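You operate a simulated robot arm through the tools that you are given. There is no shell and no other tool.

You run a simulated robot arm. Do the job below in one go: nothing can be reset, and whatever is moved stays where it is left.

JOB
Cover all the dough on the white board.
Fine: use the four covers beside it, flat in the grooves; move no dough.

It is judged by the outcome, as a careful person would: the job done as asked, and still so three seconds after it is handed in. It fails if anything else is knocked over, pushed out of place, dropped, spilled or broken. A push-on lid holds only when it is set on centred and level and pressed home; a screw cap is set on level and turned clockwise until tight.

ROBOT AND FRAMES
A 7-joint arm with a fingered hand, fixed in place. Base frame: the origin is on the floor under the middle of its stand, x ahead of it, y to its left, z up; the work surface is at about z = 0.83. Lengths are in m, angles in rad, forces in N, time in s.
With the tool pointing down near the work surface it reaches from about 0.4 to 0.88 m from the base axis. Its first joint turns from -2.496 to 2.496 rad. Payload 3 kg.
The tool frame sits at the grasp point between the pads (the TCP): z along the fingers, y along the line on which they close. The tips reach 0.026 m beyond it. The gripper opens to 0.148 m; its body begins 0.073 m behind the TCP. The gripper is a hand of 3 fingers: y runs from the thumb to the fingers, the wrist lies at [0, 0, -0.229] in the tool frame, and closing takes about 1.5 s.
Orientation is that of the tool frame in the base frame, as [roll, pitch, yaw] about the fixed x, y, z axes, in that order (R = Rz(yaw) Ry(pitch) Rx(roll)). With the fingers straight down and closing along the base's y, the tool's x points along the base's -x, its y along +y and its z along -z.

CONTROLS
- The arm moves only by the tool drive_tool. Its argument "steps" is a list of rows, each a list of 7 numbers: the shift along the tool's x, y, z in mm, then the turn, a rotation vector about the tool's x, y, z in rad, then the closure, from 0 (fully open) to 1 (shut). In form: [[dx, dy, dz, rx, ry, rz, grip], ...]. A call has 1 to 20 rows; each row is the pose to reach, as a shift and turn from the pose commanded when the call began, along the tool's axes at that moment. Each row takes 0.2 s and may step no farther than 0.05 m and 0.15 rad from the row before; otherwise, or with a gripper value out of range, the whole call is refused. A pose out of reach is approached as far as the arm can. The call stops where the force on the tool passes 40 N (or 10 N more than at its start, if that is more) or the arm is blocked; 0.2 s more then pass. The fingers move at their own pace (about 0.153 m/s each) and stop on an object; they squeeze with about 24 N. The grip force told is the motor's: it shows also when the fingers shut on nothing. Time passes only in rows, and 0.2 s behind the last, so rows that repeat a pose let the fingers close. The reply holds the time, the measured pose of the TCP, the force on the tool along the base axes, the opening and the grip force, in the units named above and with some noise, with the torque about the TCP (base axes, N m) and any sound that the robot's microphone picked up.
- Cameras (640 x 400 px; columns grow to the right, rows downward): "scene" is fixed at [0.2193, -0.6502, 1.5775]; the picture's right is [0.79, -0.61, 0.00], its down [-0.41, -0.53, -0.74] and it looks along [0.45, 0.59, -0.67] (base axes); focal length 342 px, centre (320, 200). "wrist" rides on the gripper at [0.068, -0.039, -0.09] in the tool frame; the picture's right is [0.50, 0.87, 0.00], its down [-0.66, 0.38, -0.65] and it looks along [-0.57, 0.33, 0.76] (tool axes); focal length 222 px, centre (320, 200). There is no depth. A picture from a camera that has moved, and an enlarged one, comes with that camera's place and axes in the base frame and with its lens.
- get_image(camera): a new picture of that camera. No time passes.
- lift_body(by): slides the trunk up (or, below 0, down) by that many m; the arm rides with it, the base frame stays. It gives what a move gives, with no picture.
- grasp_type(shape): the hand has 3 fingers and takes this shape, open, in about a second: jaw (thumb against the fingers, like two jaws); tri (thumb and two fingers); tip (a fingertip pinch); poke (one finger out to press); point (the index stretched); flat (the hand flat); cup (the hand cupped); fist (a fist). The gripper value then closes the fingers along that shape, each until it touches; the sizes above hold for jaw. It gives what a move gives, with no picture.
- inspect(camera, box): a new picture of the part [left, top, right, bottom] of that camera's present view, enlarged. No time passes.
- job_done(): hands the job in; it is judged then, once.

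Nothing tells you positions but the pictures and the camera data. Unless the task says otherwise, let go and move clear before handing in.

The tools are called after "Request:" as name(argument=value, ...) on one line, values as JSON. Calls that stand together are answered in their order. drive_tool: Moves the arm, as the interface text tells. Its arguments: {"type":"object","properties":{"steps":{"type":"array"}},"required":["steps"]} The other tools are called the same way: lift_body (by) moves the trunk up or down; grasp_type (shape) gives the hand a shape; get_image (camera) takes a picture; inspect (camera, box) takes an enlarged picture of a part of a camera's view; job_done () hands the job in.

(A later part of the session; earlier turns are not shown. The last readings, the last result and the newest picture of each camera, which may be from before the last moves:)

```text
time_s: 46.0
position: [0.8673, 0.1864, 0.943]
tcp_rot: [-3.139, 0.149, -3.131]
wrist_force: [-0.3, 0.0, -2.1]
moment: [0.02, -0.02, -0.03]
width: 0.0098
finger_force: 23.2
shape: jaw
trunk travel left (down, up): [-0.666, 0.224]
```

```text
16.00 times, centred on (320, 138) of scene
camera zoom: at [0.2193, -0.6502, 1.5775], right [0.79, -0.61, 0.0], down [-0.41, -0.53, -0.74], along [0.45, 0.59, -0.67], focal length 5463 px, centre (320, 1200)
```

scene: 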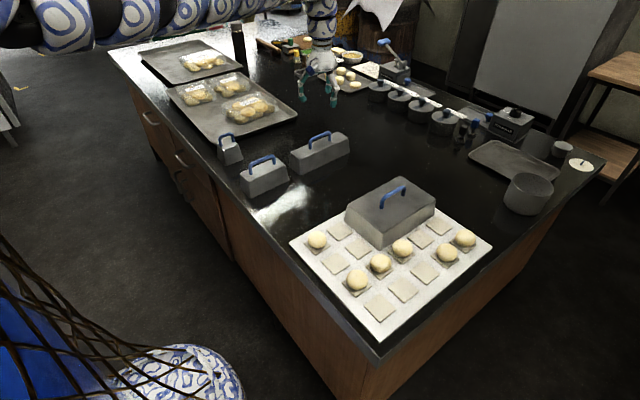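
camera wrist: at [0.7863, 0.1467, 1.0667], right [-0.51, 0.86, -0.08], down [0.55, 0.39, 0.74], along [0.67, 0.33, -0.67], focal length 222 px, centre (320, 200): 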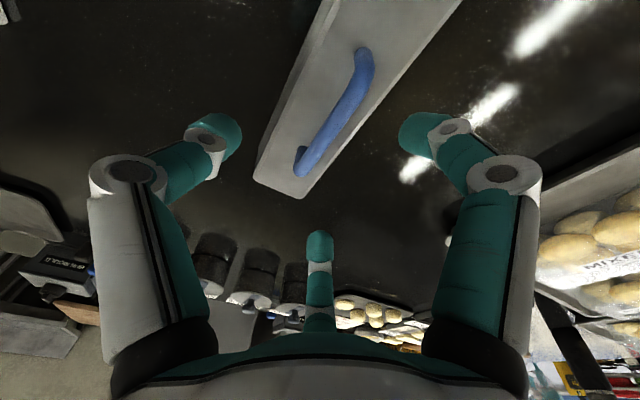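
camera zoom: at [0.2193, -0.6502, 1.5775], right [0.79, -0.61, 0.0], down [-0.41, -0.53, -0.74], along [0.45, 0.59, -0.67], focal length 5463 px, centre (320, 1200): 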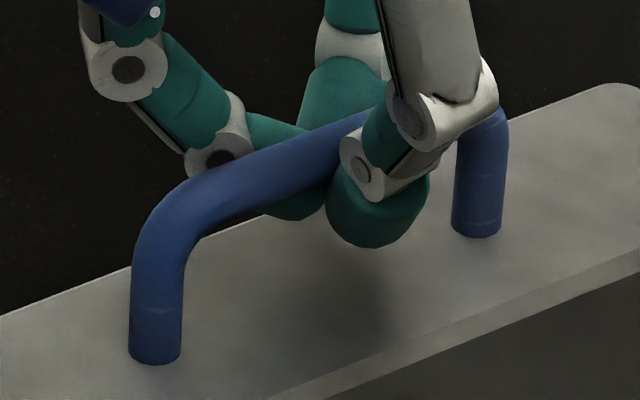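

Pinched well. I lift it and check that it hangs level.

Request:
lift_body(by=0.03)

Request:
inspect(camera="scene", box=[275, 110, 375, 185])

Request:
lift_body(by=0.13)

Request:
inspect(camera="scene", box=[275, 70, 375, 145])

Request:
get_image(camera="wrist")

```text
time_s: 46.7
position: [0.8675, 0.187, 0.9727]
tcp_rot: [-3.14, 0.149, -3.13]
wrist_force: [-1.2, 0.4, -1.5]
moment: [0.0, -0.01, 0.01]
width: 0.0101
finger_force: 24.8
shape: jaw
trunk travel left (down, up): [-0.696, 0.194]
```

```text
5.33 times, centred on (325, 148) of scene
camera zoom: at [0.2193, -0.6502, 1.5775], right [0.79, -0.61, 0.0], down [-0.41, -0.53, -0.74], along [0.45, 0.59, -0.67], focal length 1821 px, centre (293, 480)
```

zoom: 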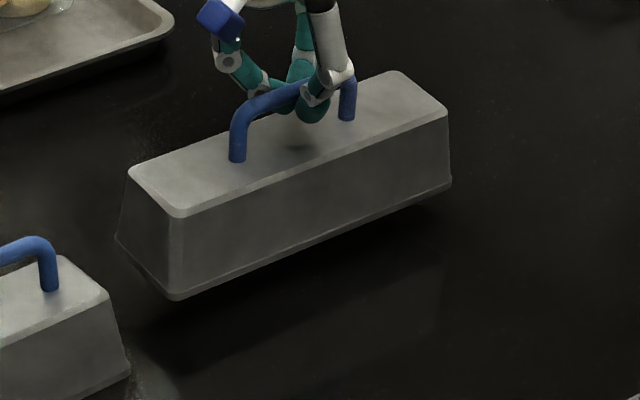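

```text
time_s: 48.3
position: [0.8687, 0.1863, 1.1034]
tcp_rot: [-3.14, 0.149, -3.13]
wrist_force: [-0.3, -0.2, -1.8]
moment: [0.0, -0.02, -0.01]
width: 0.0101
finger_force: 23.8
shape: jaw
trunk travel left (down, up): [-0.826, 0.064]
```

```text
5.33 times, centred on (325, 108) of scene
camera zoom: at [0.2193, -0.6502, 1.5775], right [0.79, -0.61, 0.0], down [-0.41, -0.53, -0.74], along [0.45, 0.59, -0.67], focal length 1821 px, centre (293, 693)
```

zoom: 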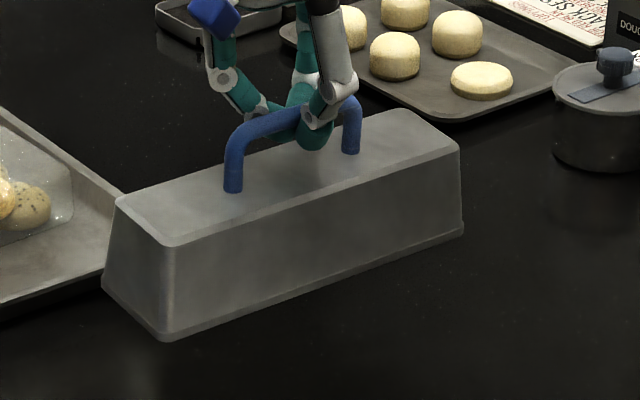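

```text
taken
camera wrist: at [0.7866, 0.1467, 1.1823], right [-0.51, 0.86, -0.07], down [0.55, 0.39, 0.74], along [0.67, 0.33, -0.67], focal length 222 px, centre (320, 200)
```

wrist: 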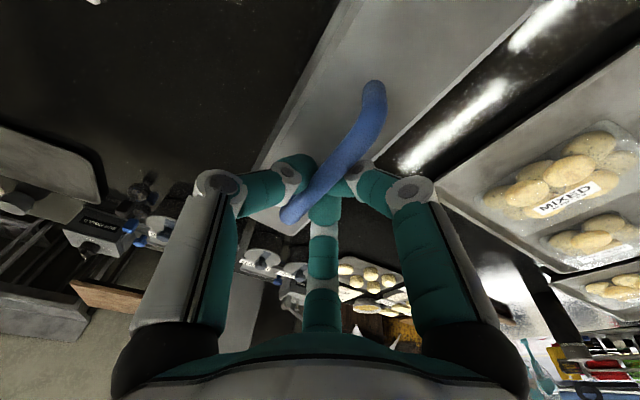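

Held securely (about 2 N). Now I carry it over to row C (C1–C3), passing well above the large cover's handle.

Request:
drive_tool(steps=[[10.9, -28, -1.6, 0, 0, 0.001, 1], [21.8, -55.9, -3.3, 0, 0, 0.002, 1], [32.8, -83.9, -4.9, 0, 0, 0.003, 1], [43.7, -111.9, -6.5, 0, 0, 0.004, 1], [54.6, -139.9, -8.1, 0, 0, 0.005, 1], [65.5, -167.8, -9.8, 0.001, 0, 0.006, 1], [76.4, -195.8, -11.4, 0.001, 0, 0.007, 1], [87.3, -223.8, -13, 0.001, 0, 0.008, 1], [98.3, -251.8, -14.7, 0.001, 0, 0.009, 1], [109.2, -279.7, -16.3, 0.001, 0, 0.01, 1], [120.1, -307.7, -17.9, 0.001, 0, 0.011, 1], [131, -335.7, -19.5, 0.002, 0, 0.012, 1], [141.9, -363.6, -21.2, 0.002, 0, 0.0125, 1], [152.8, -391.6, -22.8, 0.002, 0, 0.0125, 1], [163.8, -419.6, -24.4, 0.002, 0, 0.0125, 1], [174.7, -447.6, -26, 0.002, 0, 0.0125, 1], [185.6, -475.5, -27.7, 0.002, 0, 0.0125, 1], [196.5, -503.5, -29.3, 0.002, 0, 0.0125, 1], [196.5, -503.5, -29.3, 0.002, 0, 0.0125, 1], [196.5, -503.5, -29.3, 0.002, 0, 0.0125, 1]])

Request:
get_image(camera="scene")

```text
time_s: 52.5
position: [0.6753, -0.319, 1.1042]
tcp_rot: [-3.141, 0.149, -3.141]
wrist_force: [0.3, -0.1, -2.4]
moment: [-0.01, -0.05, 0.0]
width: 0.0095
finger_force: 23.8
shape: jaw
trunk travel left (down, up): [-0.826, 0.064]
```

```text
taken
```

scene: 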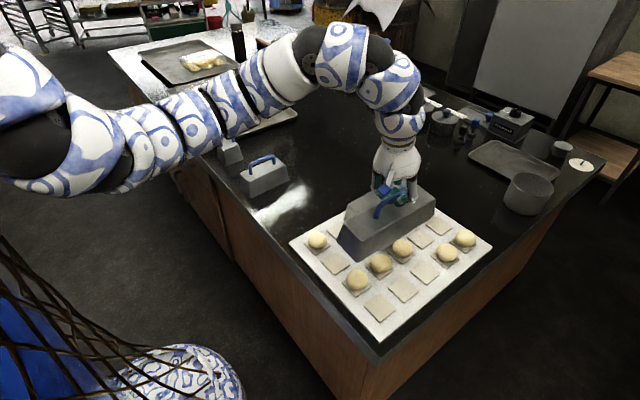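

Request:
lift_body(by=-0.085)

Request:
inspect(camera="scene", box=[310, 180, 430, 255])

Request:
inspect(camera="scene", box=[318, 222, 358, 247])

Request:
inspect(camera="scene", box=[355, 215, 395, 240])

Request:
inspect(camera="scene", box=[385, 195, 425, 220])

```text
time_s: 53.7
position: [0.6738, -0.3194, 1.0199]
tcp_rot: [-3.141, 0.148, 3.139]
wrist_force: [0.3, 0.7, -1.2]
moment: [0.0, -0.02, 0.03]
width: 0.0091
finger_force: 24.1
shape: jaw
trunk travel left (down, up): [-0.741, 0.149]
```

```text
5.33 times, centred on (370, 218) of scene
camera zoom: at [0.2193, -0.6502, 1.5775], right [0.79, -0.61, 0.0], down [-0.41, -0.53, -0.74], along [0.45, 0.59, -0.67], focal length 1821 px, centre (53, 107)
```

zoom: 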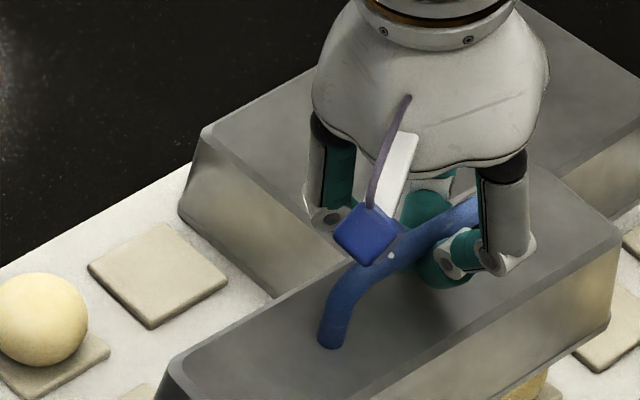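

```text
16.00 times, centred on (338, 234) of scene
camera zoom: at [0.2193, -0.6502, 1.5775], right [0.79, -0.61, 0.0], down [-0.41, -0.53, -0.74], along [0.45, 0.59, -0.67], focal length 5463 px, centre (32, -352)
```

zoom: 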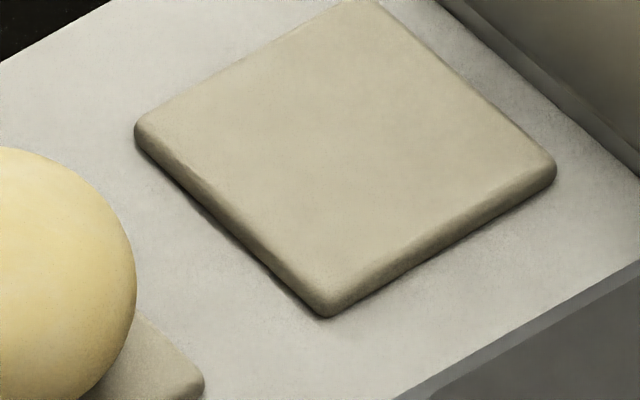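

```text
16.00 times, centred on (375, 228) of scene
camera zoom: at [0.2193, -0.6502, 1.5775], right [0.79, -0.61, 0.0], down [-0.41, -0.53, -0.74], along [0.45, 0.59, -0.67], focal length 5463 px, centre (-560, -240)
```

zoom: 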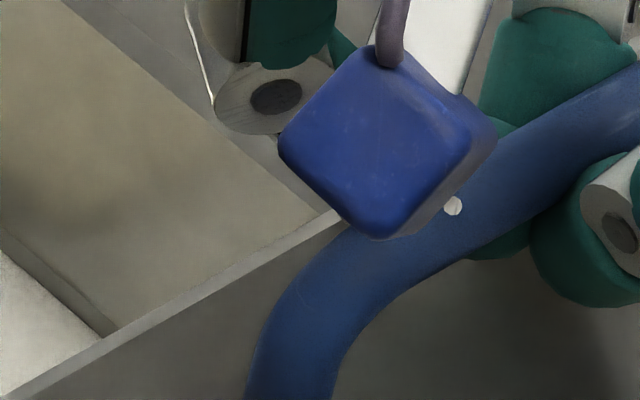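

```text
16.00 times, centred on (405, 208) of scene
camera zoom: at [0.2193, -0.6502, 1.5775], right [0.79, -0.61, 0.0], down [-0.41, -0.53, -0.74], along [0.45, 0.59, -0.67], focal length 5463 px, centre (-1040, 80)
```

zoom: 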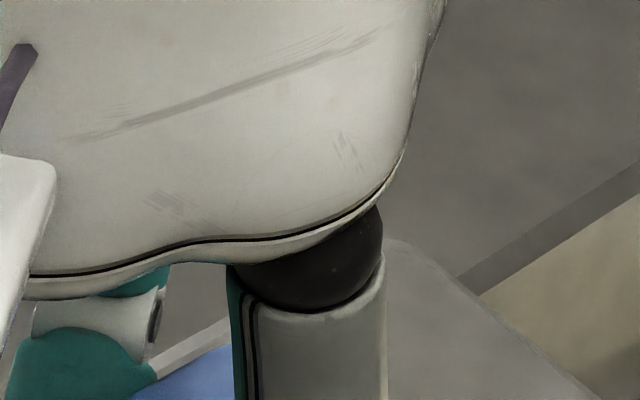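

Request:
inspect(camera="scene", box=[320, 215, 448, 295])

Request:
inspect(camera="scene", box=[322, 255, 362, 280])

Request:
inspect(camera="scene", box=[345, 270, 385, 295])

Request:
inspect(camera="scene", box=[400, 230, 440, 255])

```text
5.00 times, centred on (384, 255) of scene
camera zoom: at [0.2193, -0.6502, 1.5775], right [0.79, -0.61, 0.0], down [-0.41, -0.53, -0.74], along [0.45, 0.59, -0.67], focal length 1707 px, centre (0, -75)
```

zoom: 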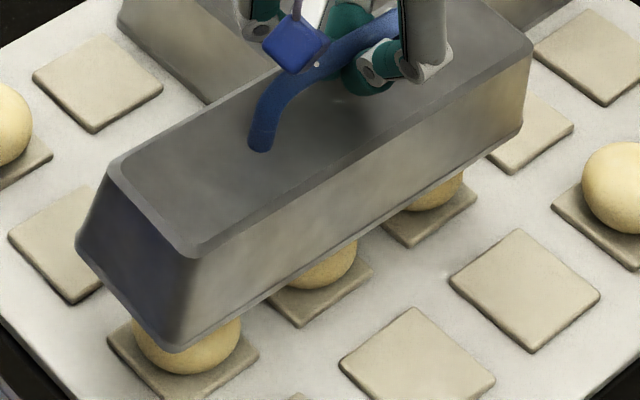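

```text
16.00 times, centred on (342, 268) of scene
camera zoom: at [0.2193, -0.6502, 1.5775], right [0.79, -0.61, 0.0], down [-0.41, -0.53, -0.74], along [0.45, 0.59, -0.67], focal length 5463 px, centre (-32, -880)
```

zoom: 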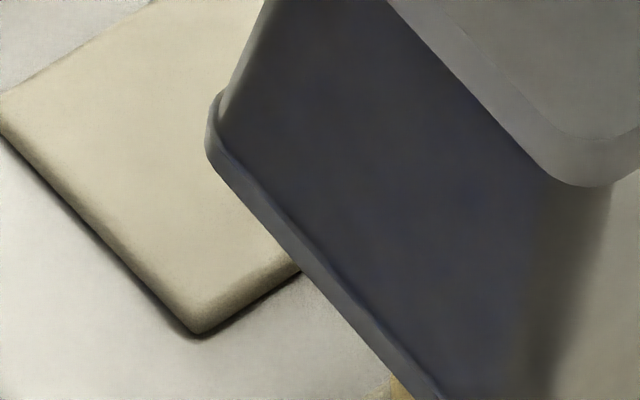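

```text
16.00 times, centred on (365, 282) of scene
camera zoom: at [0.2193, -0.6502, 1.5775], right [0.79, -0.61, 0.0], down [-0.41, -0.53, -0.74], along [0.45, 0.59, -0.67], focal length 5463 px, centre (-400, -1120)
```

zoom: 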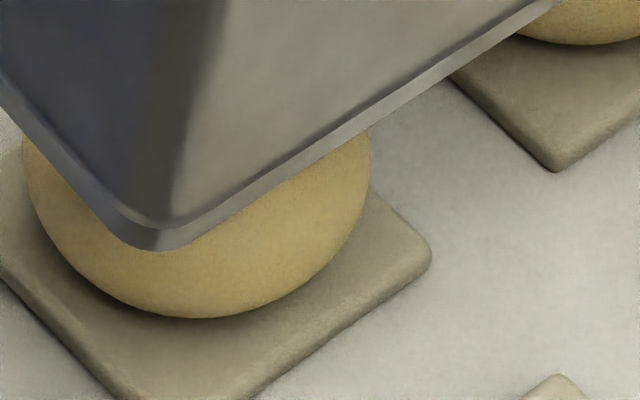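

```text
16.00 times, centred on (420, 242) of scene
camera zoom: at [0.2193, -0.6502, 1.5775], right [0.79, -0.61, 0.0], down [-0.41, -0.53, -0.74], along [0.45, 0.59, -0.67], focal length 5463 px, centre (-1280, -480)
```

zoom: 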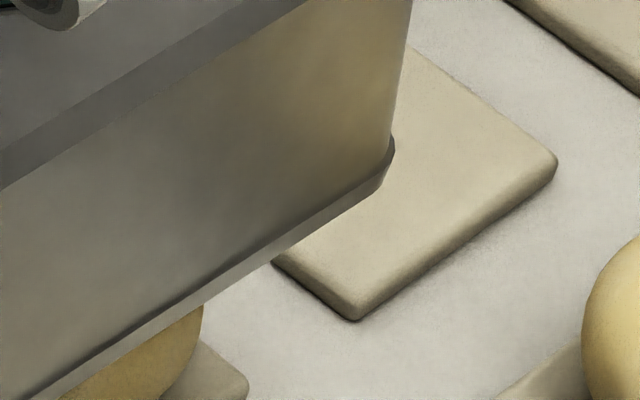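

The cover is yawed about -0.04 and slightly rolled in the grip. I apply the counter-rotation while still above the dough, then remeasure.

Request:
drive_tool(steps=[[0, 0, 0, 0.013, 0, -0.0155, 1], [0, 0, 0, 0.026, 0, -0.031, 1], [0, 0, 0, 0.0386, 0, -0.0463, 1], [0, 0, 0, 0.0386, 0, -0.0463, 1]])

Request:
inspect(camera="scene", box=[320, 215, 448, 295])

Request:
inspect(camera="scene", box=[322, 255, 362, 280])

Request:
inspect(camera="scene", box=[345, 270, 385, 295])

Request:
inspect(camera="scene", box=[400, 230, 440, 255])

```text
time_s: 54.7
position: [0.6728, -0.319, 1.0191]
tcp_rot: [-3.094, 0.147, -3.094]
wrist_force: [-0.4, 0.1, -2.5]
moment: [-0.02, -0.03, -0.01]
width: 0.0092
finger_force: 24.0
shape: jaw
trunk travel left (down, up): [-0.741, 0.149]
```

```text
5.00 times, centred on (384, 255) of scene
camera zoom: at [0.2193, -0.6502, 1.5775], right [0.79, -0.61, 0.0], down [-0.41, -0.53, -0.74], along [0.45, 0.59, -0.67], focal length 1707 px, centre (0, -75)
```

zoom: 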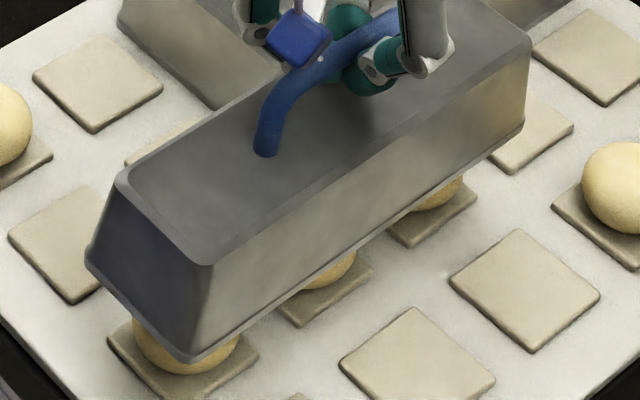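

```text
16.00 times, centred on (342, 268) of scene
camera zoom: at [0.2193, -0.6502, 1.5775], right [0.79, -0.61, 0.0], down [-0.41, -0.53, -0.74], along [0.45, 0.59, -0.67], focal length 5463 px, centre (-32, -880)
```

zoom: 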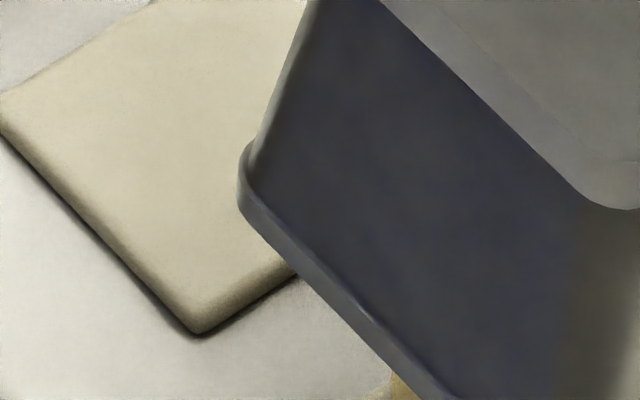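

```text
16.00 times, centred on (365, 282) of scene
camera zoom: at [0.2193, -0.6502, 1.5775], right [0.79, -0.61, 0.0], down [-0.41, -0.53, -0.74], along [0.45, 0.59, -0.67], focal length 5463 px, centre (-400, -1120)
```

zoom: 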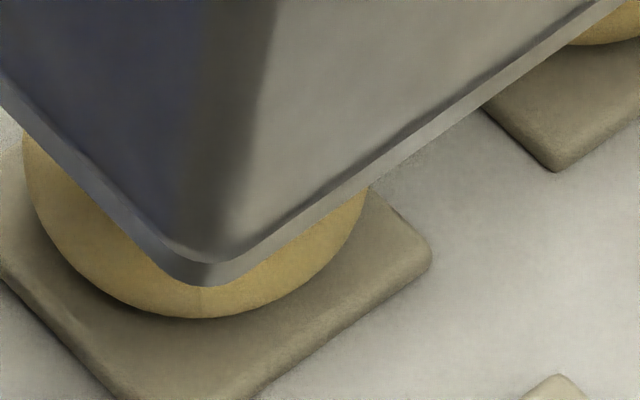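

```text
16.00 times, centred on (420, 242) of scene
camera zoom: at [0.2193, -0.6502, 1.5775], right [0.79, -0.61, 0.0], down [-0.41, -0.53, -0.74], along [0.45, 0.59, -0.67], focal length 5463 px, centre (-1280, -480)
```

zoom: 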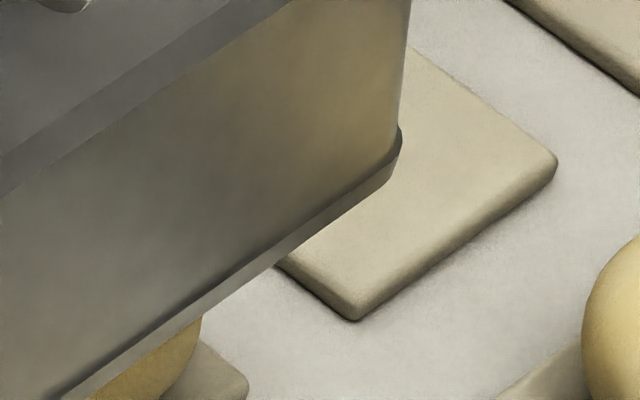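

Now it is level and square. I lower it to just above the tiles and verify against the grooves and the neighbouring large cover.

Request:
lift_body(by=-0.055)

Request:
inspect(camera="scene", box=[320, 215, 448, 295])

Request:
inspect(camera="scene", box=[322, 262, 362, 287])

Request:
inspect(camera="scene", box=[345, 285, 385, 310])

Request:
inspect(camera="scene", box=[395, 245, 435, 270])

```text
time_s: 55.7
position: [0.6747, -0.3187, 0.9654]
tcp_rot: [-3.094, 0.147, -3.093]
wrist_force: [-0.3, 0.1, -2.8]
moment: [0.05, -0.03, -0.02]
width: 0.0092
finger_force: 24.2
shape: jaw
trunk travel left (down, up): [-0.686, 0.204]
```

```text
5.00 times, centred on (384, 255) of scene
camera zoom: at [0.2193, -0.6502, 1.5775], right [0.79, -0.61, 0.0], down [-0.41, -0.53, -0.74], along [0.45, 0.59, -0.67], focal length 1707 px, centre (0, -75)
```

zoom: 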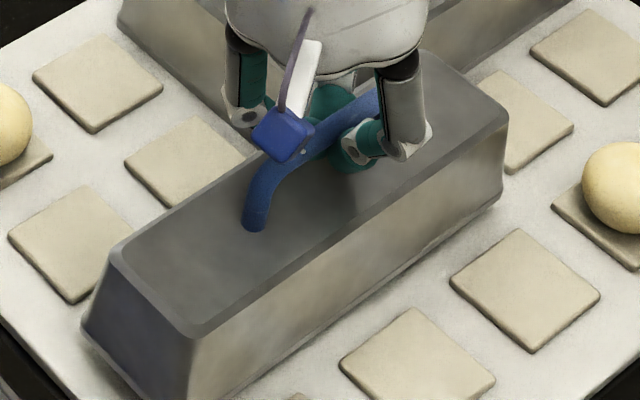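

```text
16.00 times, centred on (342, 274) of scene
camera zoom: at [0.2193, -0.6502, 1.5775], right [0.79, -0.61, 0.0], down [-0.41, -0.53, -0.74], along [0.45, 0.59, -0.67], focal length 5463 px, centre (-32, -992)
```

zoom: 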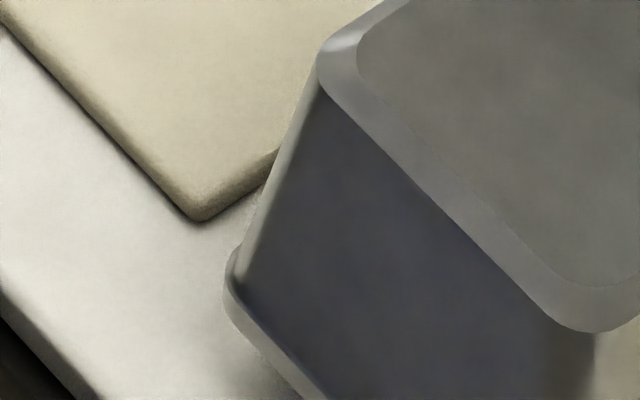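

```text
16.00 times, centred on (365, 298) of scene
camera zoom: at [0.2193, -0.6502, 1.5775], right [0.79, -0.61, 0.0], down [-0.41, -0.53, -0.74], along [0.45, 0.59, -0.67], focal length 5463 px, centre (-400, -1360)
```

zoom: 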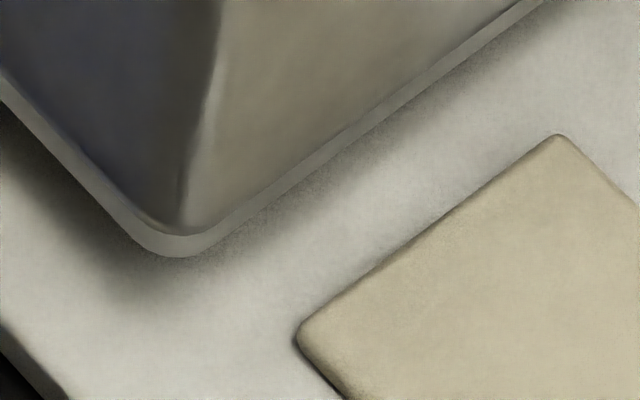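

```text
16.00 times, centred on (415, 258) of scene
camera zoom: at [0.2193, -0.6502, 1.5775], right [0.79, -0.61, 0.0], down [-0.41, -0.53, -0.74], along [0.45, 0.59, -0.67], focal length 5463 px, centre (-1200, -720)
```

zoom: 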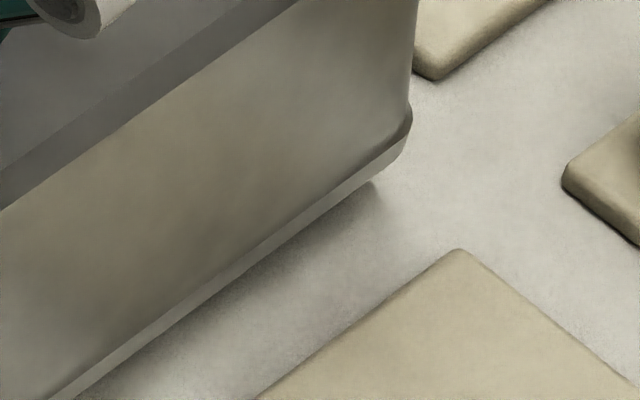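

Request:
drive_tool(steps=[[-0.9, -2.0, 0.2, 0, 0, 0, 1], [-0.9, -2.0, 0.2, 0, 0, 0, 1]])

Request:
lift_body(by=-0.009)

Request:
inspect(camera="scene", box=[345, 285, 385, 310])

Request:
inspect(camera="scene", box=[395, 245, 435, 270])

Request:
inspect(camera="scene", box=[322, 268, 362, 293])

```text
time_s: 56.3
position: [0.6751, -0.3222, 0.9652]
tcp_rot: [-3.094, 0.146, -3.095]
wrist_force: [-0.4, 0.2, -2.4]
moment: [0.01, -0.05, -0.04]
width: 0.009
finger_force: 24.0
shape: jaw
trunk travel left (down, up): [-0.686, 0.204]
```

```text
time_s: 56.8
position: [0.675, -0.3213, 0.955]
tcp_rot: [-3.094, 0.146, -3.094]
wrist_force: [-0.1, -0.5, -2.1]
moment: [0.02, 0.0, 0.01]
width: 0.0092
finger_force: 24.6
shape: jaw
trunk travel left (down, up): [-0.677, 0.213]
```

```text
16.00 times, centred on (365, 298) of scene
camera zoom: at [0.2193, -0.6502, 1.5775], right [0.79, -0.61, 0.0], down [-0.41, -0.53, -0.74], along [0.45, 0.59, -0.67], focal length 5463 px, centre (-400, -1360)
```

zoom: 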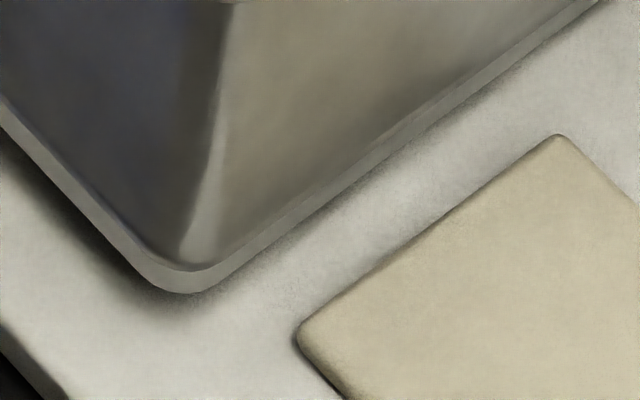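

```text
16.00 times, centred on (415, 258) of scene
camera zoom: at [0.2193, -0.6502, 1.5775], right [0.79, -0.61, 0.0], down [-0.41, -0.53, -0.74], along [0.45, 0.59, -0.67], focal length 5463 px, centre (-1200, -720)
```

zoom: 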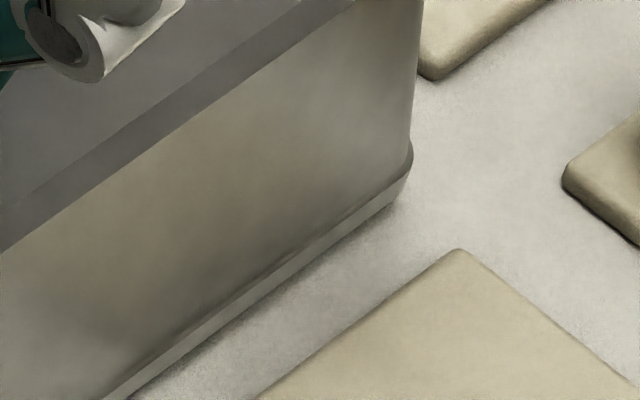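

```text
16.00 times, centred on (342, 280) of scene
camera zoom: at [0.2193, -0.6502, 1.5775], right [0.79, -0.61, 0.0], down [-0.41, -0.53, -0.74], along [0.45, 0.59, -0.67], focal length 5463 px, centre (-32, -1088)
```

zoom: 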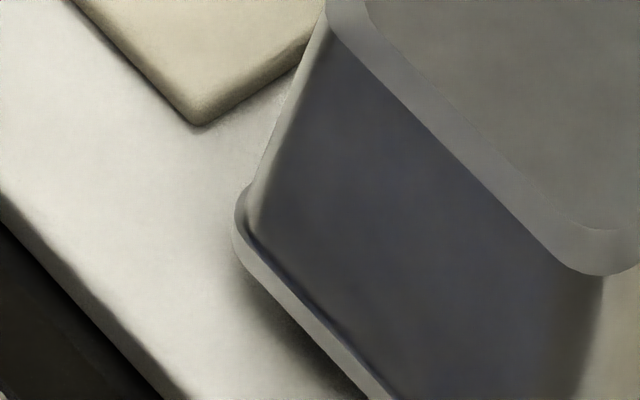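

Aligned with the target. I lower the last few mm while watching the force.

Request:
lift_body(by=-0.003)

Request:
inspect(camera="scene", box=[345, 285, 385, 310])

Request:
inspect(camera="scene", box=[375, 240, 435, 277])

```text
time_s: 57.4
position: [0.6751, -0.3208, 0.9539]
tcp_rot: [-3.094, 0.146, -3.095]
wrist_force: [0.0, -0.9, -1.9]
moment: [0.0, 0.0, -0.02]
width: 0.0091
finger_force: 24.2
shape: jaw
trunk travel left (down, up): [-0.674, 0.216]
```

```text
16.00 times, centred on (365, 298) of scene
camera zoom: at [0.2193, -0.6502, 1.5775], right [0.79, -0.61, 0.0], down [-0.41, -0.53, -0.74], along [0.45, 0.59, -0.67], focal length 5463 px, centre (-400, -1360)
```

zoom: 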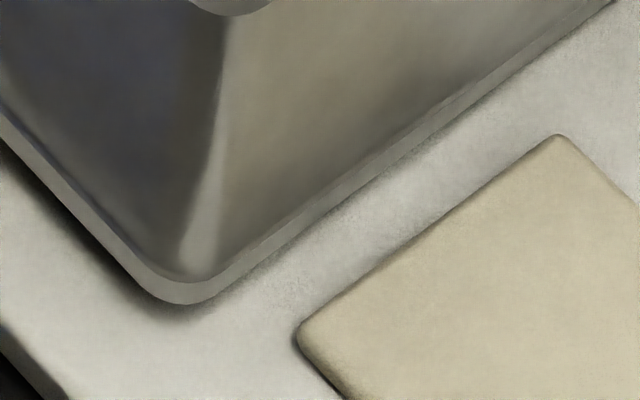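

```text
10.67 times, centred on (405, 258) of scene
camera zoom: at [0.2193, -0.6502, 1.5775], right [0.79, -0.61, 0.0], down [-0.41, -0.53, -0.74], along [0.45, 0.59, -0.67], focal length 3642 px, centre (-587, -424)
```

zoom: 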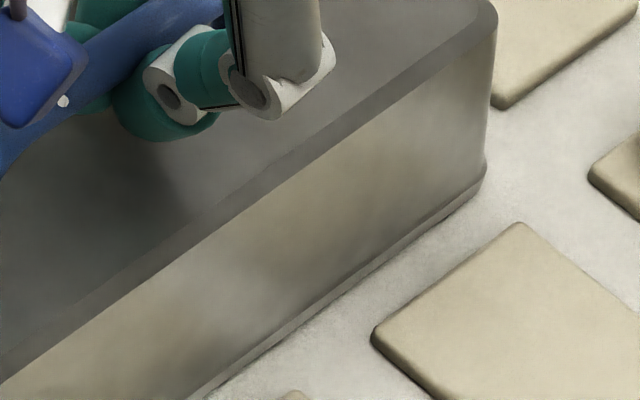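

Request:
lift_body(by=-0.002)

Request:
lift_body(by=-0.0015)

Request:
inspect(camera="scene", box=[345, 285, 385, 310])

Request:
inspect(camera="scene", box=[322, 268, 362, 293])

Request:
inspect(camera="scene", box=[395, 245, 435, 270])

```text
time_s: 57.9
position: [0.675, -0.3215, 0.9502]
tcp_rot: [-3.094, 0.145, -3.094]
wrist_force: [0.4, -0.2, -2.3]
moment: [0.02, 0.0, -0.05]
width: 0.009
finger_force: 23.7
shape: jaw
trunk travel left (down, up): [-0.672, 0.218]
```

```text
time_s: 58.4
position: [0.6767, -0.3192, 0.9499]
tcp_rot: [-3.094, 0.144, -3.095]
wrist_force: [0.8, 0.2, -1.4]
moment: [0.0, -0.04, 0.0]
width: 0.009
finger_force: 24.4
shape: jaw
trunk travel left (down, up): [-0.67, 0.22]
```

```text
16.00 times, centred on (365, 298) of scene
camera zoom: at [0.2193, -0.6502, 1.5775], right [0.79, -0.61, 0.0], down [-0.41, -0.53, -0.74], along [0.45, 0.59, -0.67], focal length 5463 px, centre (-400, -1360)
```

zoom: 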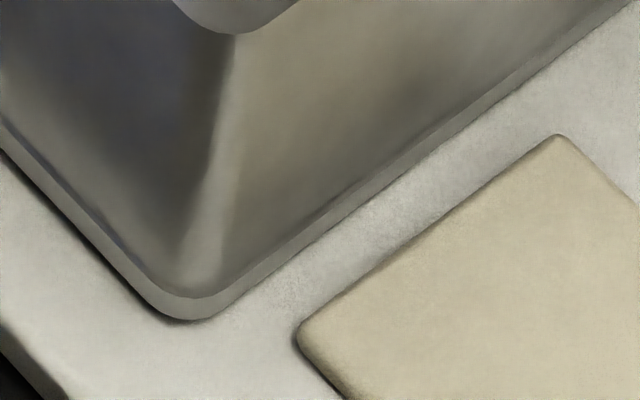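

```text
16.00 times, centred on (342, 280) of scene
camera zoom: at [0.2193, -0.6502, 1.5775], right [0.79, -0.61, 0.0], down [-0.41, -0.53, -0.74], along [0.45, 0.59, -0.67], focal length 5463 px, centre (-32, -1088)
```

zoom: 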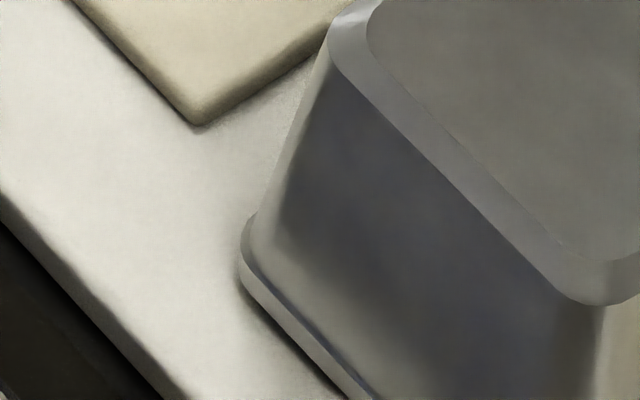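

```text
16.00 times, centred on (415, 258) of scene
camera zoom: at [0.2193, -0.6502, 1.5775], right [0.79, -0.61, 0.0], down [-0.41, -0.53, -0.74], along [0.45, 0.59, -0.67], focal length 5463 px, centre (-1200, -720)
```

zoom: 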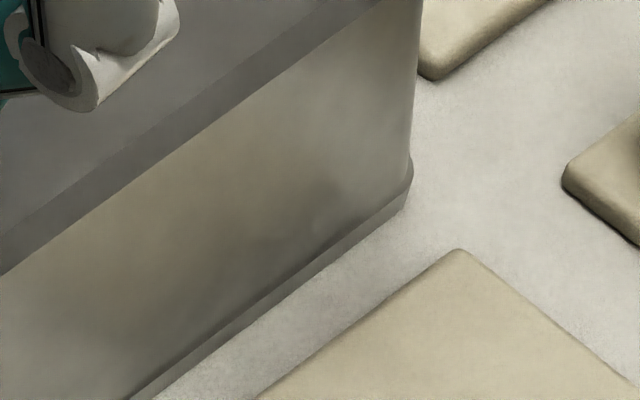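

Request:
lift_body(by=-0.0015)

Request:
inspect(camera="scene", box=[345, 285, 385, 310])

Request:
inspect(camera="scene", box=[360, 225, 400, 250])

```text
time_s: 58.9
position: [0.6756, -0.3224, 0.9482]
tcp_rot: [-3.093, 0.146, -3.093]
wrist_force: [-0.3, 0.1, -1.7]
moment: [0.0, -0.02, -0.04]
width: 0.009
finger_force: 23.6
shape: jaw
trunk travel left (down, up): [-0.669, 0.221]
```

```text
16.00 times, centred on (365, 298) of scene
camera zoom: at [0.2193, -0.6502, 1.5775], right [0.79, -0.61, 0.0], down [-0.41, -0.53, -0.74], along [0.45, 0.59, -0.67], focal length 5463 px, centre (-400, -1360)
```

zoom: 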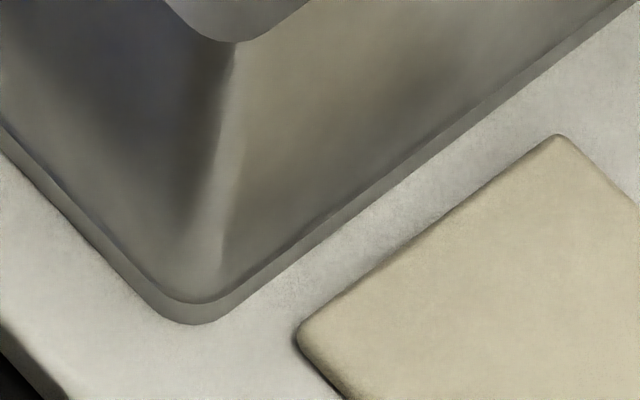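

```text
16.00 times, centred on (380, 238) of scene
camera zoom: at [0.2193, -0.6502, 1.5775], right [0.79, -0.61, 0.0], down [-0.41, -0.53, -0.74], along [0.45, 0.59, -0.67], focal length 5463 px, centre (-640, -400)
```

zoom: 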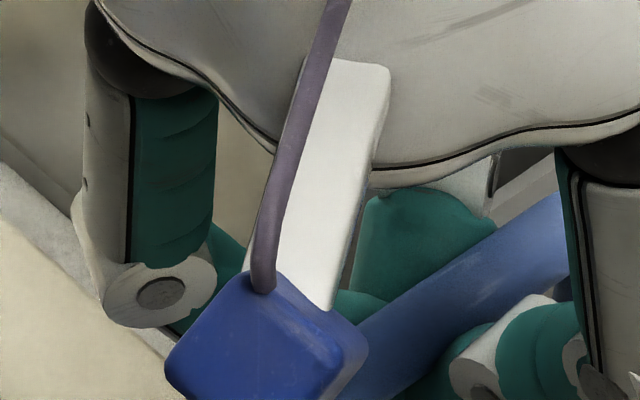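

Request:
lift_body(by=-0.0015)

Request:
lift_body(by=-0.001)

Request:
inspect(camera="scene", box=[322, 268, 362, 293])

Request:
inspect(camera="scene", box=[320, 215, 448, 315])

```text
time_s: 59.4
position: [0.6747, -0.3203, 0.9462]
tcp_rot: [-3.094, 0.147, -3.095]
wrist_force: [0.8, -0.5, -1.3]
moment: [0.01, -0.05, -0.01]
width: 0.0092
finger_force: 24.2
shape: jaw
trunk travel left (down, up): [-0.668, 0.222]
```

```text
time_s: 59.9
position: [0.6755, -0.3201, 0.9464]
tcp_rot: [-3.095, 0.146, -3.096]
wrist_force: [0.1, 0.1, -0.5]
moment: [0.01, -0.03, 0.03]
width: 0.0087
finger_force: 23.9
shape: jaw
trunk travel left (down, up): [-0.667, 0.223]
```

```text
16.00 times, centred on (342, 280) of scene
camera zoom: at [0.2193, -0.6502, 1.5775], right [0.79, -0.61, 0.0], down [-0.41, -0.53, -0.74], along [0.45, 0.59, -0.67], focal length 5463 px, centre (-32, -1088)
```

zoom: 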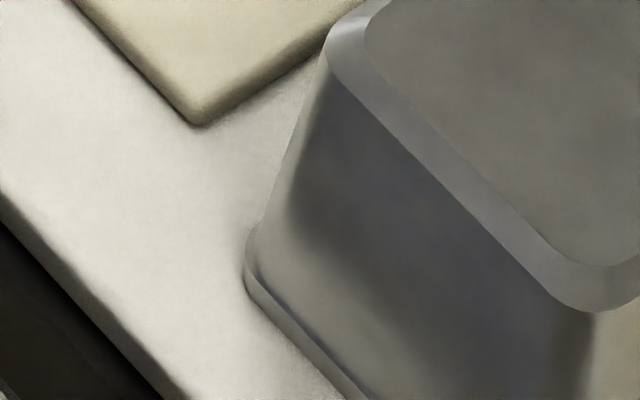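

```text
4.00 times, centred on (384, 265) of scene
camera zoom: at [0.2193, -0.6502, 1.5775], right [0.79, -0.61, 0.0], down [-0.41, -0.53, -0.74], along [0.45, 0.59, -0.67], focal length 1366 px, centre (64, -60)
```

zoom: 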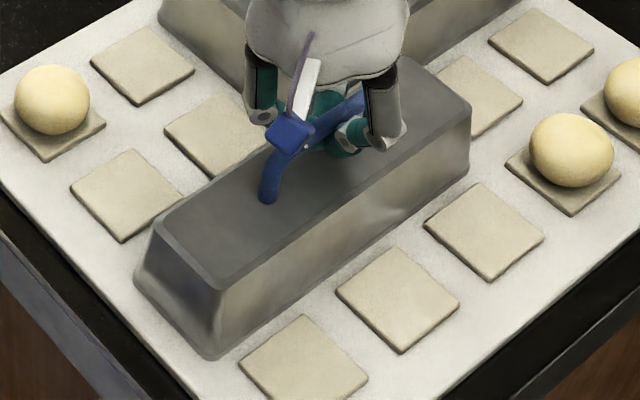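

It is resting on the board (force near zero), with the lip in the grooves. I release and back off upward.

Request:
drive_tool(steps=[[0, 0, 0, 0, 0, 0, 0.85], [0, 0, 0, 0, 0, 0, 0.75], [0, 0, 0, 0, 0, 0, 0.65], [0, 0, 0, 0, 0, 0, 0.5], [0, 0, 0, 0, 0, 0, 0.45], [0, 0, 0, 0, 0, 0, 0.45]])

Request:
inspect(camera="scene", box=[320, 215, 448, 315])

Request:
lift_body(by=0.1)

Request:
inspect(camera="scene", box=[320, 200, 448, 315])

```text
time_s: 61.3
position: [0.6753, -0.321, 0.9454]
tcp_rot: [-3.095, 0.148, -3.093]
wrist_force: [-0.1, 0.0, -0.3]
moment: [0.01, 0.01, -0.01]
width: 0.081
finger_force: 0.1
shape: jaw
trunk travel left (down, up): [-0.667, 0.223]
```

```text
4.00 times, centred on (384, 265) of scene
camera zoom: at [0.2193, -0.6502, 1.5775], right [0.79, -0.61, 0.0], down [-0.41, -0.53, -0.74], along [0.45, 0.59, -0.67], focal length 1366 px, centre (64, -60)
```

zoom: 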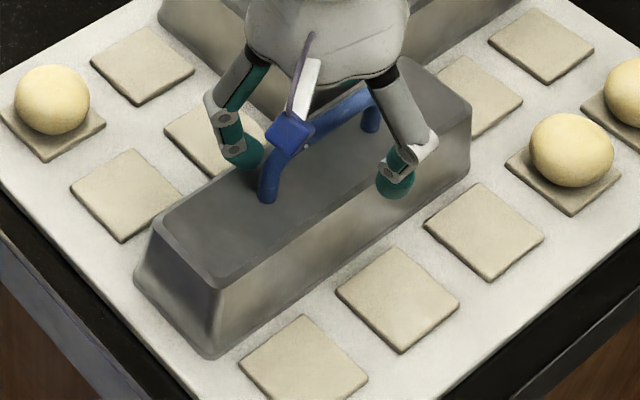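

```text
time_s: 62.6
position: [0.6754, -0.3203, 1.0443]
tcp_rot: [-3.096, 0.147, -3.096]
wrist_force: [-0.2, 0.0, -0.3]
moment: [0.03, 0.01, 0.01]
width: 0.081
finger_force: 0.0
shape: jaw
trunk travel left (down, up): [-0.767, 0.123]
```

```text
3.48 times, centred on (384, 258) of scene
camera zoom: at [0.2193, -0.6502, 1.5775], right [0.79, -0.61, 0.0], down [-0.41, -0.53, -0.74], along [0.45, 0.59, -0.67], focal length 1188 px, centre (97, 0)
```

zoom: 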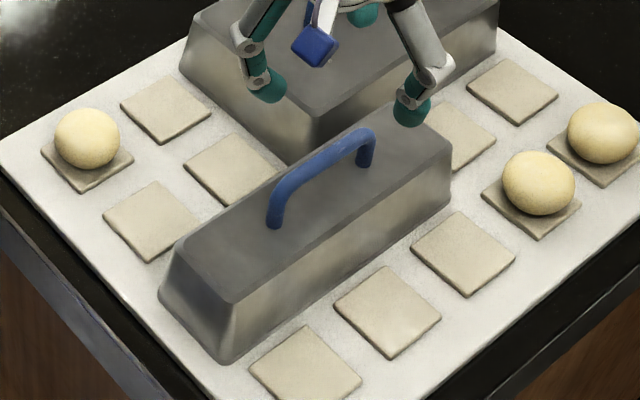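

Two covers placed. Next is the medium 1x2 cover for D4–D5, so I measure its exact pose on the table.

Request:
get_image(camera="scene")

Request:
inspect(camera="scene", box=[235, 148, 299, 204])

Request:
inspect(camera="scene", box=[236, 176, 276, 201])

Request:
inspect(camera="scene", box=[240, 150, 280, 175])

Request:
inspect(camera="scene", box=[258, 165, 298, 190])

Request:
inspect(camera="scene", box=[212, 127, 252, 168])

```text
taken
```

scene: 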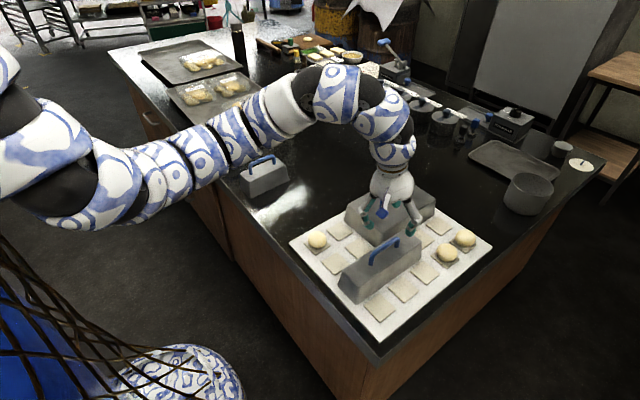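

```text
7.14 times, centred on (267, 176) of scene
camera zoom: at [0.2193, -0.6502, 1.5775], right [0.79, -0.61, 0.0], down [-0.41, -0.53, -0.74], along [0.45, 0.59, -0.67], focal length 2439 px, centre (699, 371)
```

zoom: 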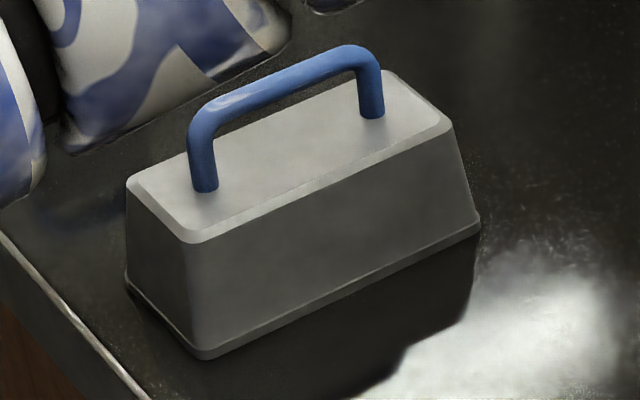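

```text
16.00 times, centred on (256, 188) of scene
camera zoom: at [0.2193, -0.6502, 1.5775], right [0.79, -0.61, 0.0], down [-0.41, -0.53, -0.74], along [0.45, 0.59, -0.67], focal length 5463 px, centre (1344, 384)
```

zoom: 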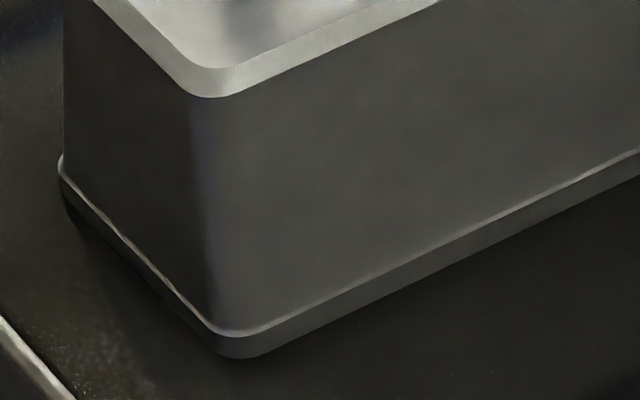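

```text
16.00 times, centred on (260, 162) of scene
camera zoom: at [0.2193, -0.6502, 1.5775], right [0.79, -0.61, 0.0], down [-0.41, -0.53, -0.74], along [0.45, 0.59, -0.67], focal length 5463 px, centre (1280, 800)
```

zoom: 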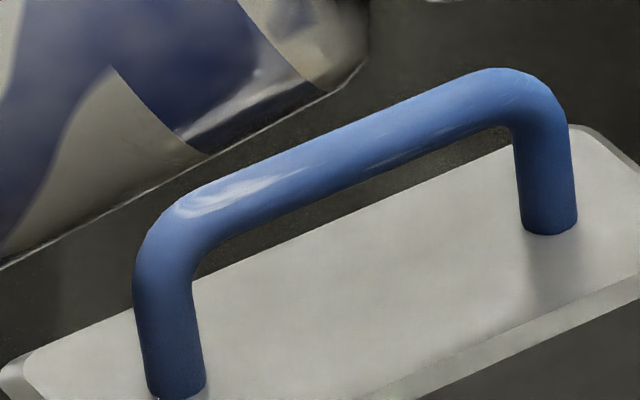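

```text
16.00 times, centred on (278, 178) of scene
camera zoom: at [0.2193, -0.6502, 1.5775], right [0.79, -0.61, 0.0], down [-0.41, -0.53, -0.74], along [0.45, 0.59, -0.67], focal length 5463 px, centre (992, 560)
```

zoom: 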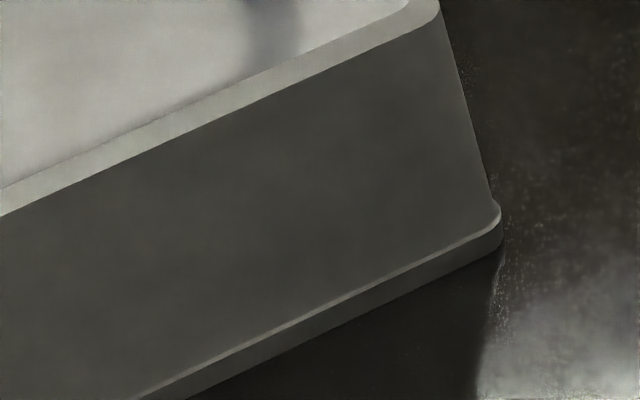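

```text
9.76 times, centred on (232, 148) of scene
camera zoom: at [0.2193, -0.6502, 1.5775], right [0.79, -0.61, 0.0], down [-0.41, -0.53, -0.74], along [0.45, 0.59, -0.67], focal length 3331 px, centre (1178, 712)
```

zoom: 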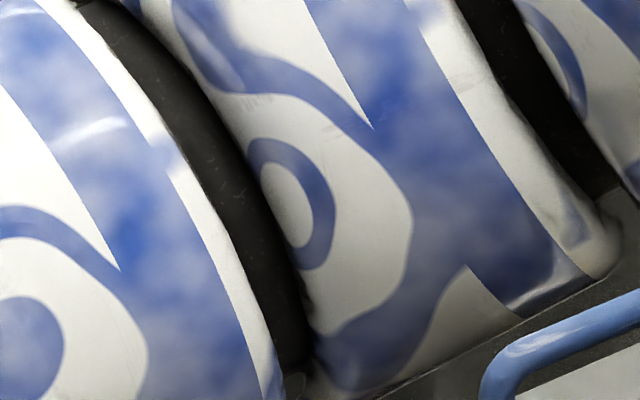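

The medium cover is centred near (0.627, 0.188) with yaw ≈ +0.02, and its target (0.8825, -0.398) is beyond straight-down reach. With the empty hand I test how much outward tilt is needed there.

Request:
drive_tool(steps=[[-28.8, -12.3, 4.8, 0.008, -0.036, 0.0065, 0.45], [-57.6, -24.5, 9.7, 0.016, -0.072, 0.013, 0.45], [-86.4, -36.8, 14.5, 0.024, -0.108, 0.019, 0.45], [-115.1, -49.1, 19.3, 0.033, -0.145, 0.026, 0.45], [-143.9, -61.4, 24.1, 0.041, -0.181, 0.032, 0.45], [-172.7, -73.6, 29, 0.049, -0.217, 0.0385, 0.45], [-201.5, -85.9, 33.8, 0.057, -0.253, 0.045, 0.45], [-201.5, -85.9, 33.8, 0.057, -0.253, 0.045, 0.45]])

Request:
inspect(camera="scene", box=[320, 140, 512, 300])

```text
time_s: 64.5
position: [0.884, -0.3988, 1.0457]
tcp_rot: [-3.046, 0.405, -3.123]
wrist_force: [-0.5, -0.3, 0.0]
moment: [0.03, -0.01, 0.01]
width: 0.0813
finger_force: 0.3
shape: jaw
trunk travel left (down, up): [-0.767, 0.123]
```

```text
2.50 times, centred on (416, 220) of scene
camera zoom: at [0.2193, -0.6502, 1.5775], right [0.79, -0.61, 0.0], down [-0.41, -0.53, -0.74], along [0.45, 0.59, -0.67], focal length 854 px, centre (80, 150)
```

zoom: 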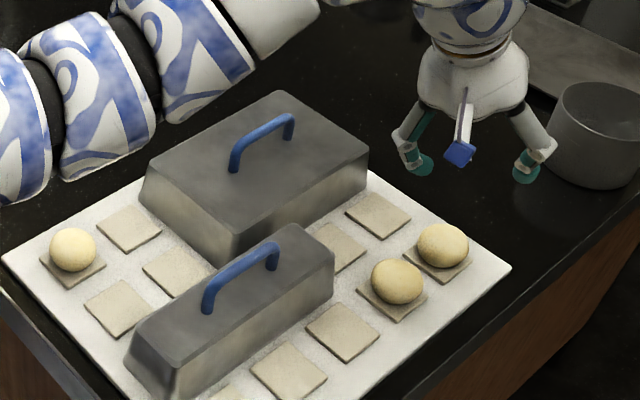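

Request:
drive_tool(steps=[[0, 0, 0, 0, 0.05, 0, 0.45], [0, 0, 0, 0, 0.1, 0, 0.45], [0, 0, 0, 0, 0.1, 0, 0.45]])

```text
time_s: 65.2
position: [0.8825, -0.3989, 1.0457]
tcp_rot: [-3.048, 0.303, -3.133]
wrist_force: [0.7, 1.5, 0.7]
moment: [-0.03, -0.02, 0.04]
width: 0.081
finger_force: 0.0
shape: jaw
trunk travel left (down, up): [-0.767, 0.123]
```

Request:
drive_tool(steps=[[0, 0, 0, 0, 0.05, 0, 0.45], [0, 0, 0, 0, 0.1, 0, 0.45], [0, 0, 0, 0, 0.1, 0, 0.45]])

```text
time_s: 66.0
position: [0.8829, -0.3985, 1.0467]
tcp_rot: [-3.05, 0.202, 3.141]
wrist_force: [-0.4, -0.2, 0.4]
moment: [0.0, -0.02, 0.01]
width: 0.0808
finger_force: 0.1
shape: jaw
trunk travel left (down, up): [-0.767, 0.123]
```

Request:
drive_tool(steps=[[0, 0, 0, 0, 0.05, 0, 0.45], [0, 0, 0, 0, 0.1, 0, 0.45], [0, 0, 0, 0, 0.1, 0, 0.45]])

```text
time_s: 66.8
position: [0.882, -0.3986, 1.0444]
tcp_rot: [-3.052, 0.102, 3.131]
wrist_force: [0.5, -0.7, -0.2]
moment: [-0.01, 0.0, -0.01]
width: 0.081
finger_force: 0.0
shape: jaw
trunk travel left (down, up): [-0.767, 0.123]
```

Request:
drive_tool(steps=[[0, 0, 0, 0, 0.05, 0, 0.45], [0, 0, 0, 0, 0.1, 0, 0.45], [0, 0, 0, 0, 0.1, 0, 0.45]])

```text
time_s: 67.7
position: [0.8825, -0.3983, 1.0459]
tcp_rot: [-3.052, 0.004, 3.124]
wrist_force: [-0.9, 0.6, -0.2]
moment: [-0.02, -0.01, 0.01]
width: 0.0811
finger_force: 0.1
shape: jaw
trunk travel left (down, up): [-0.767, 0.123]
```

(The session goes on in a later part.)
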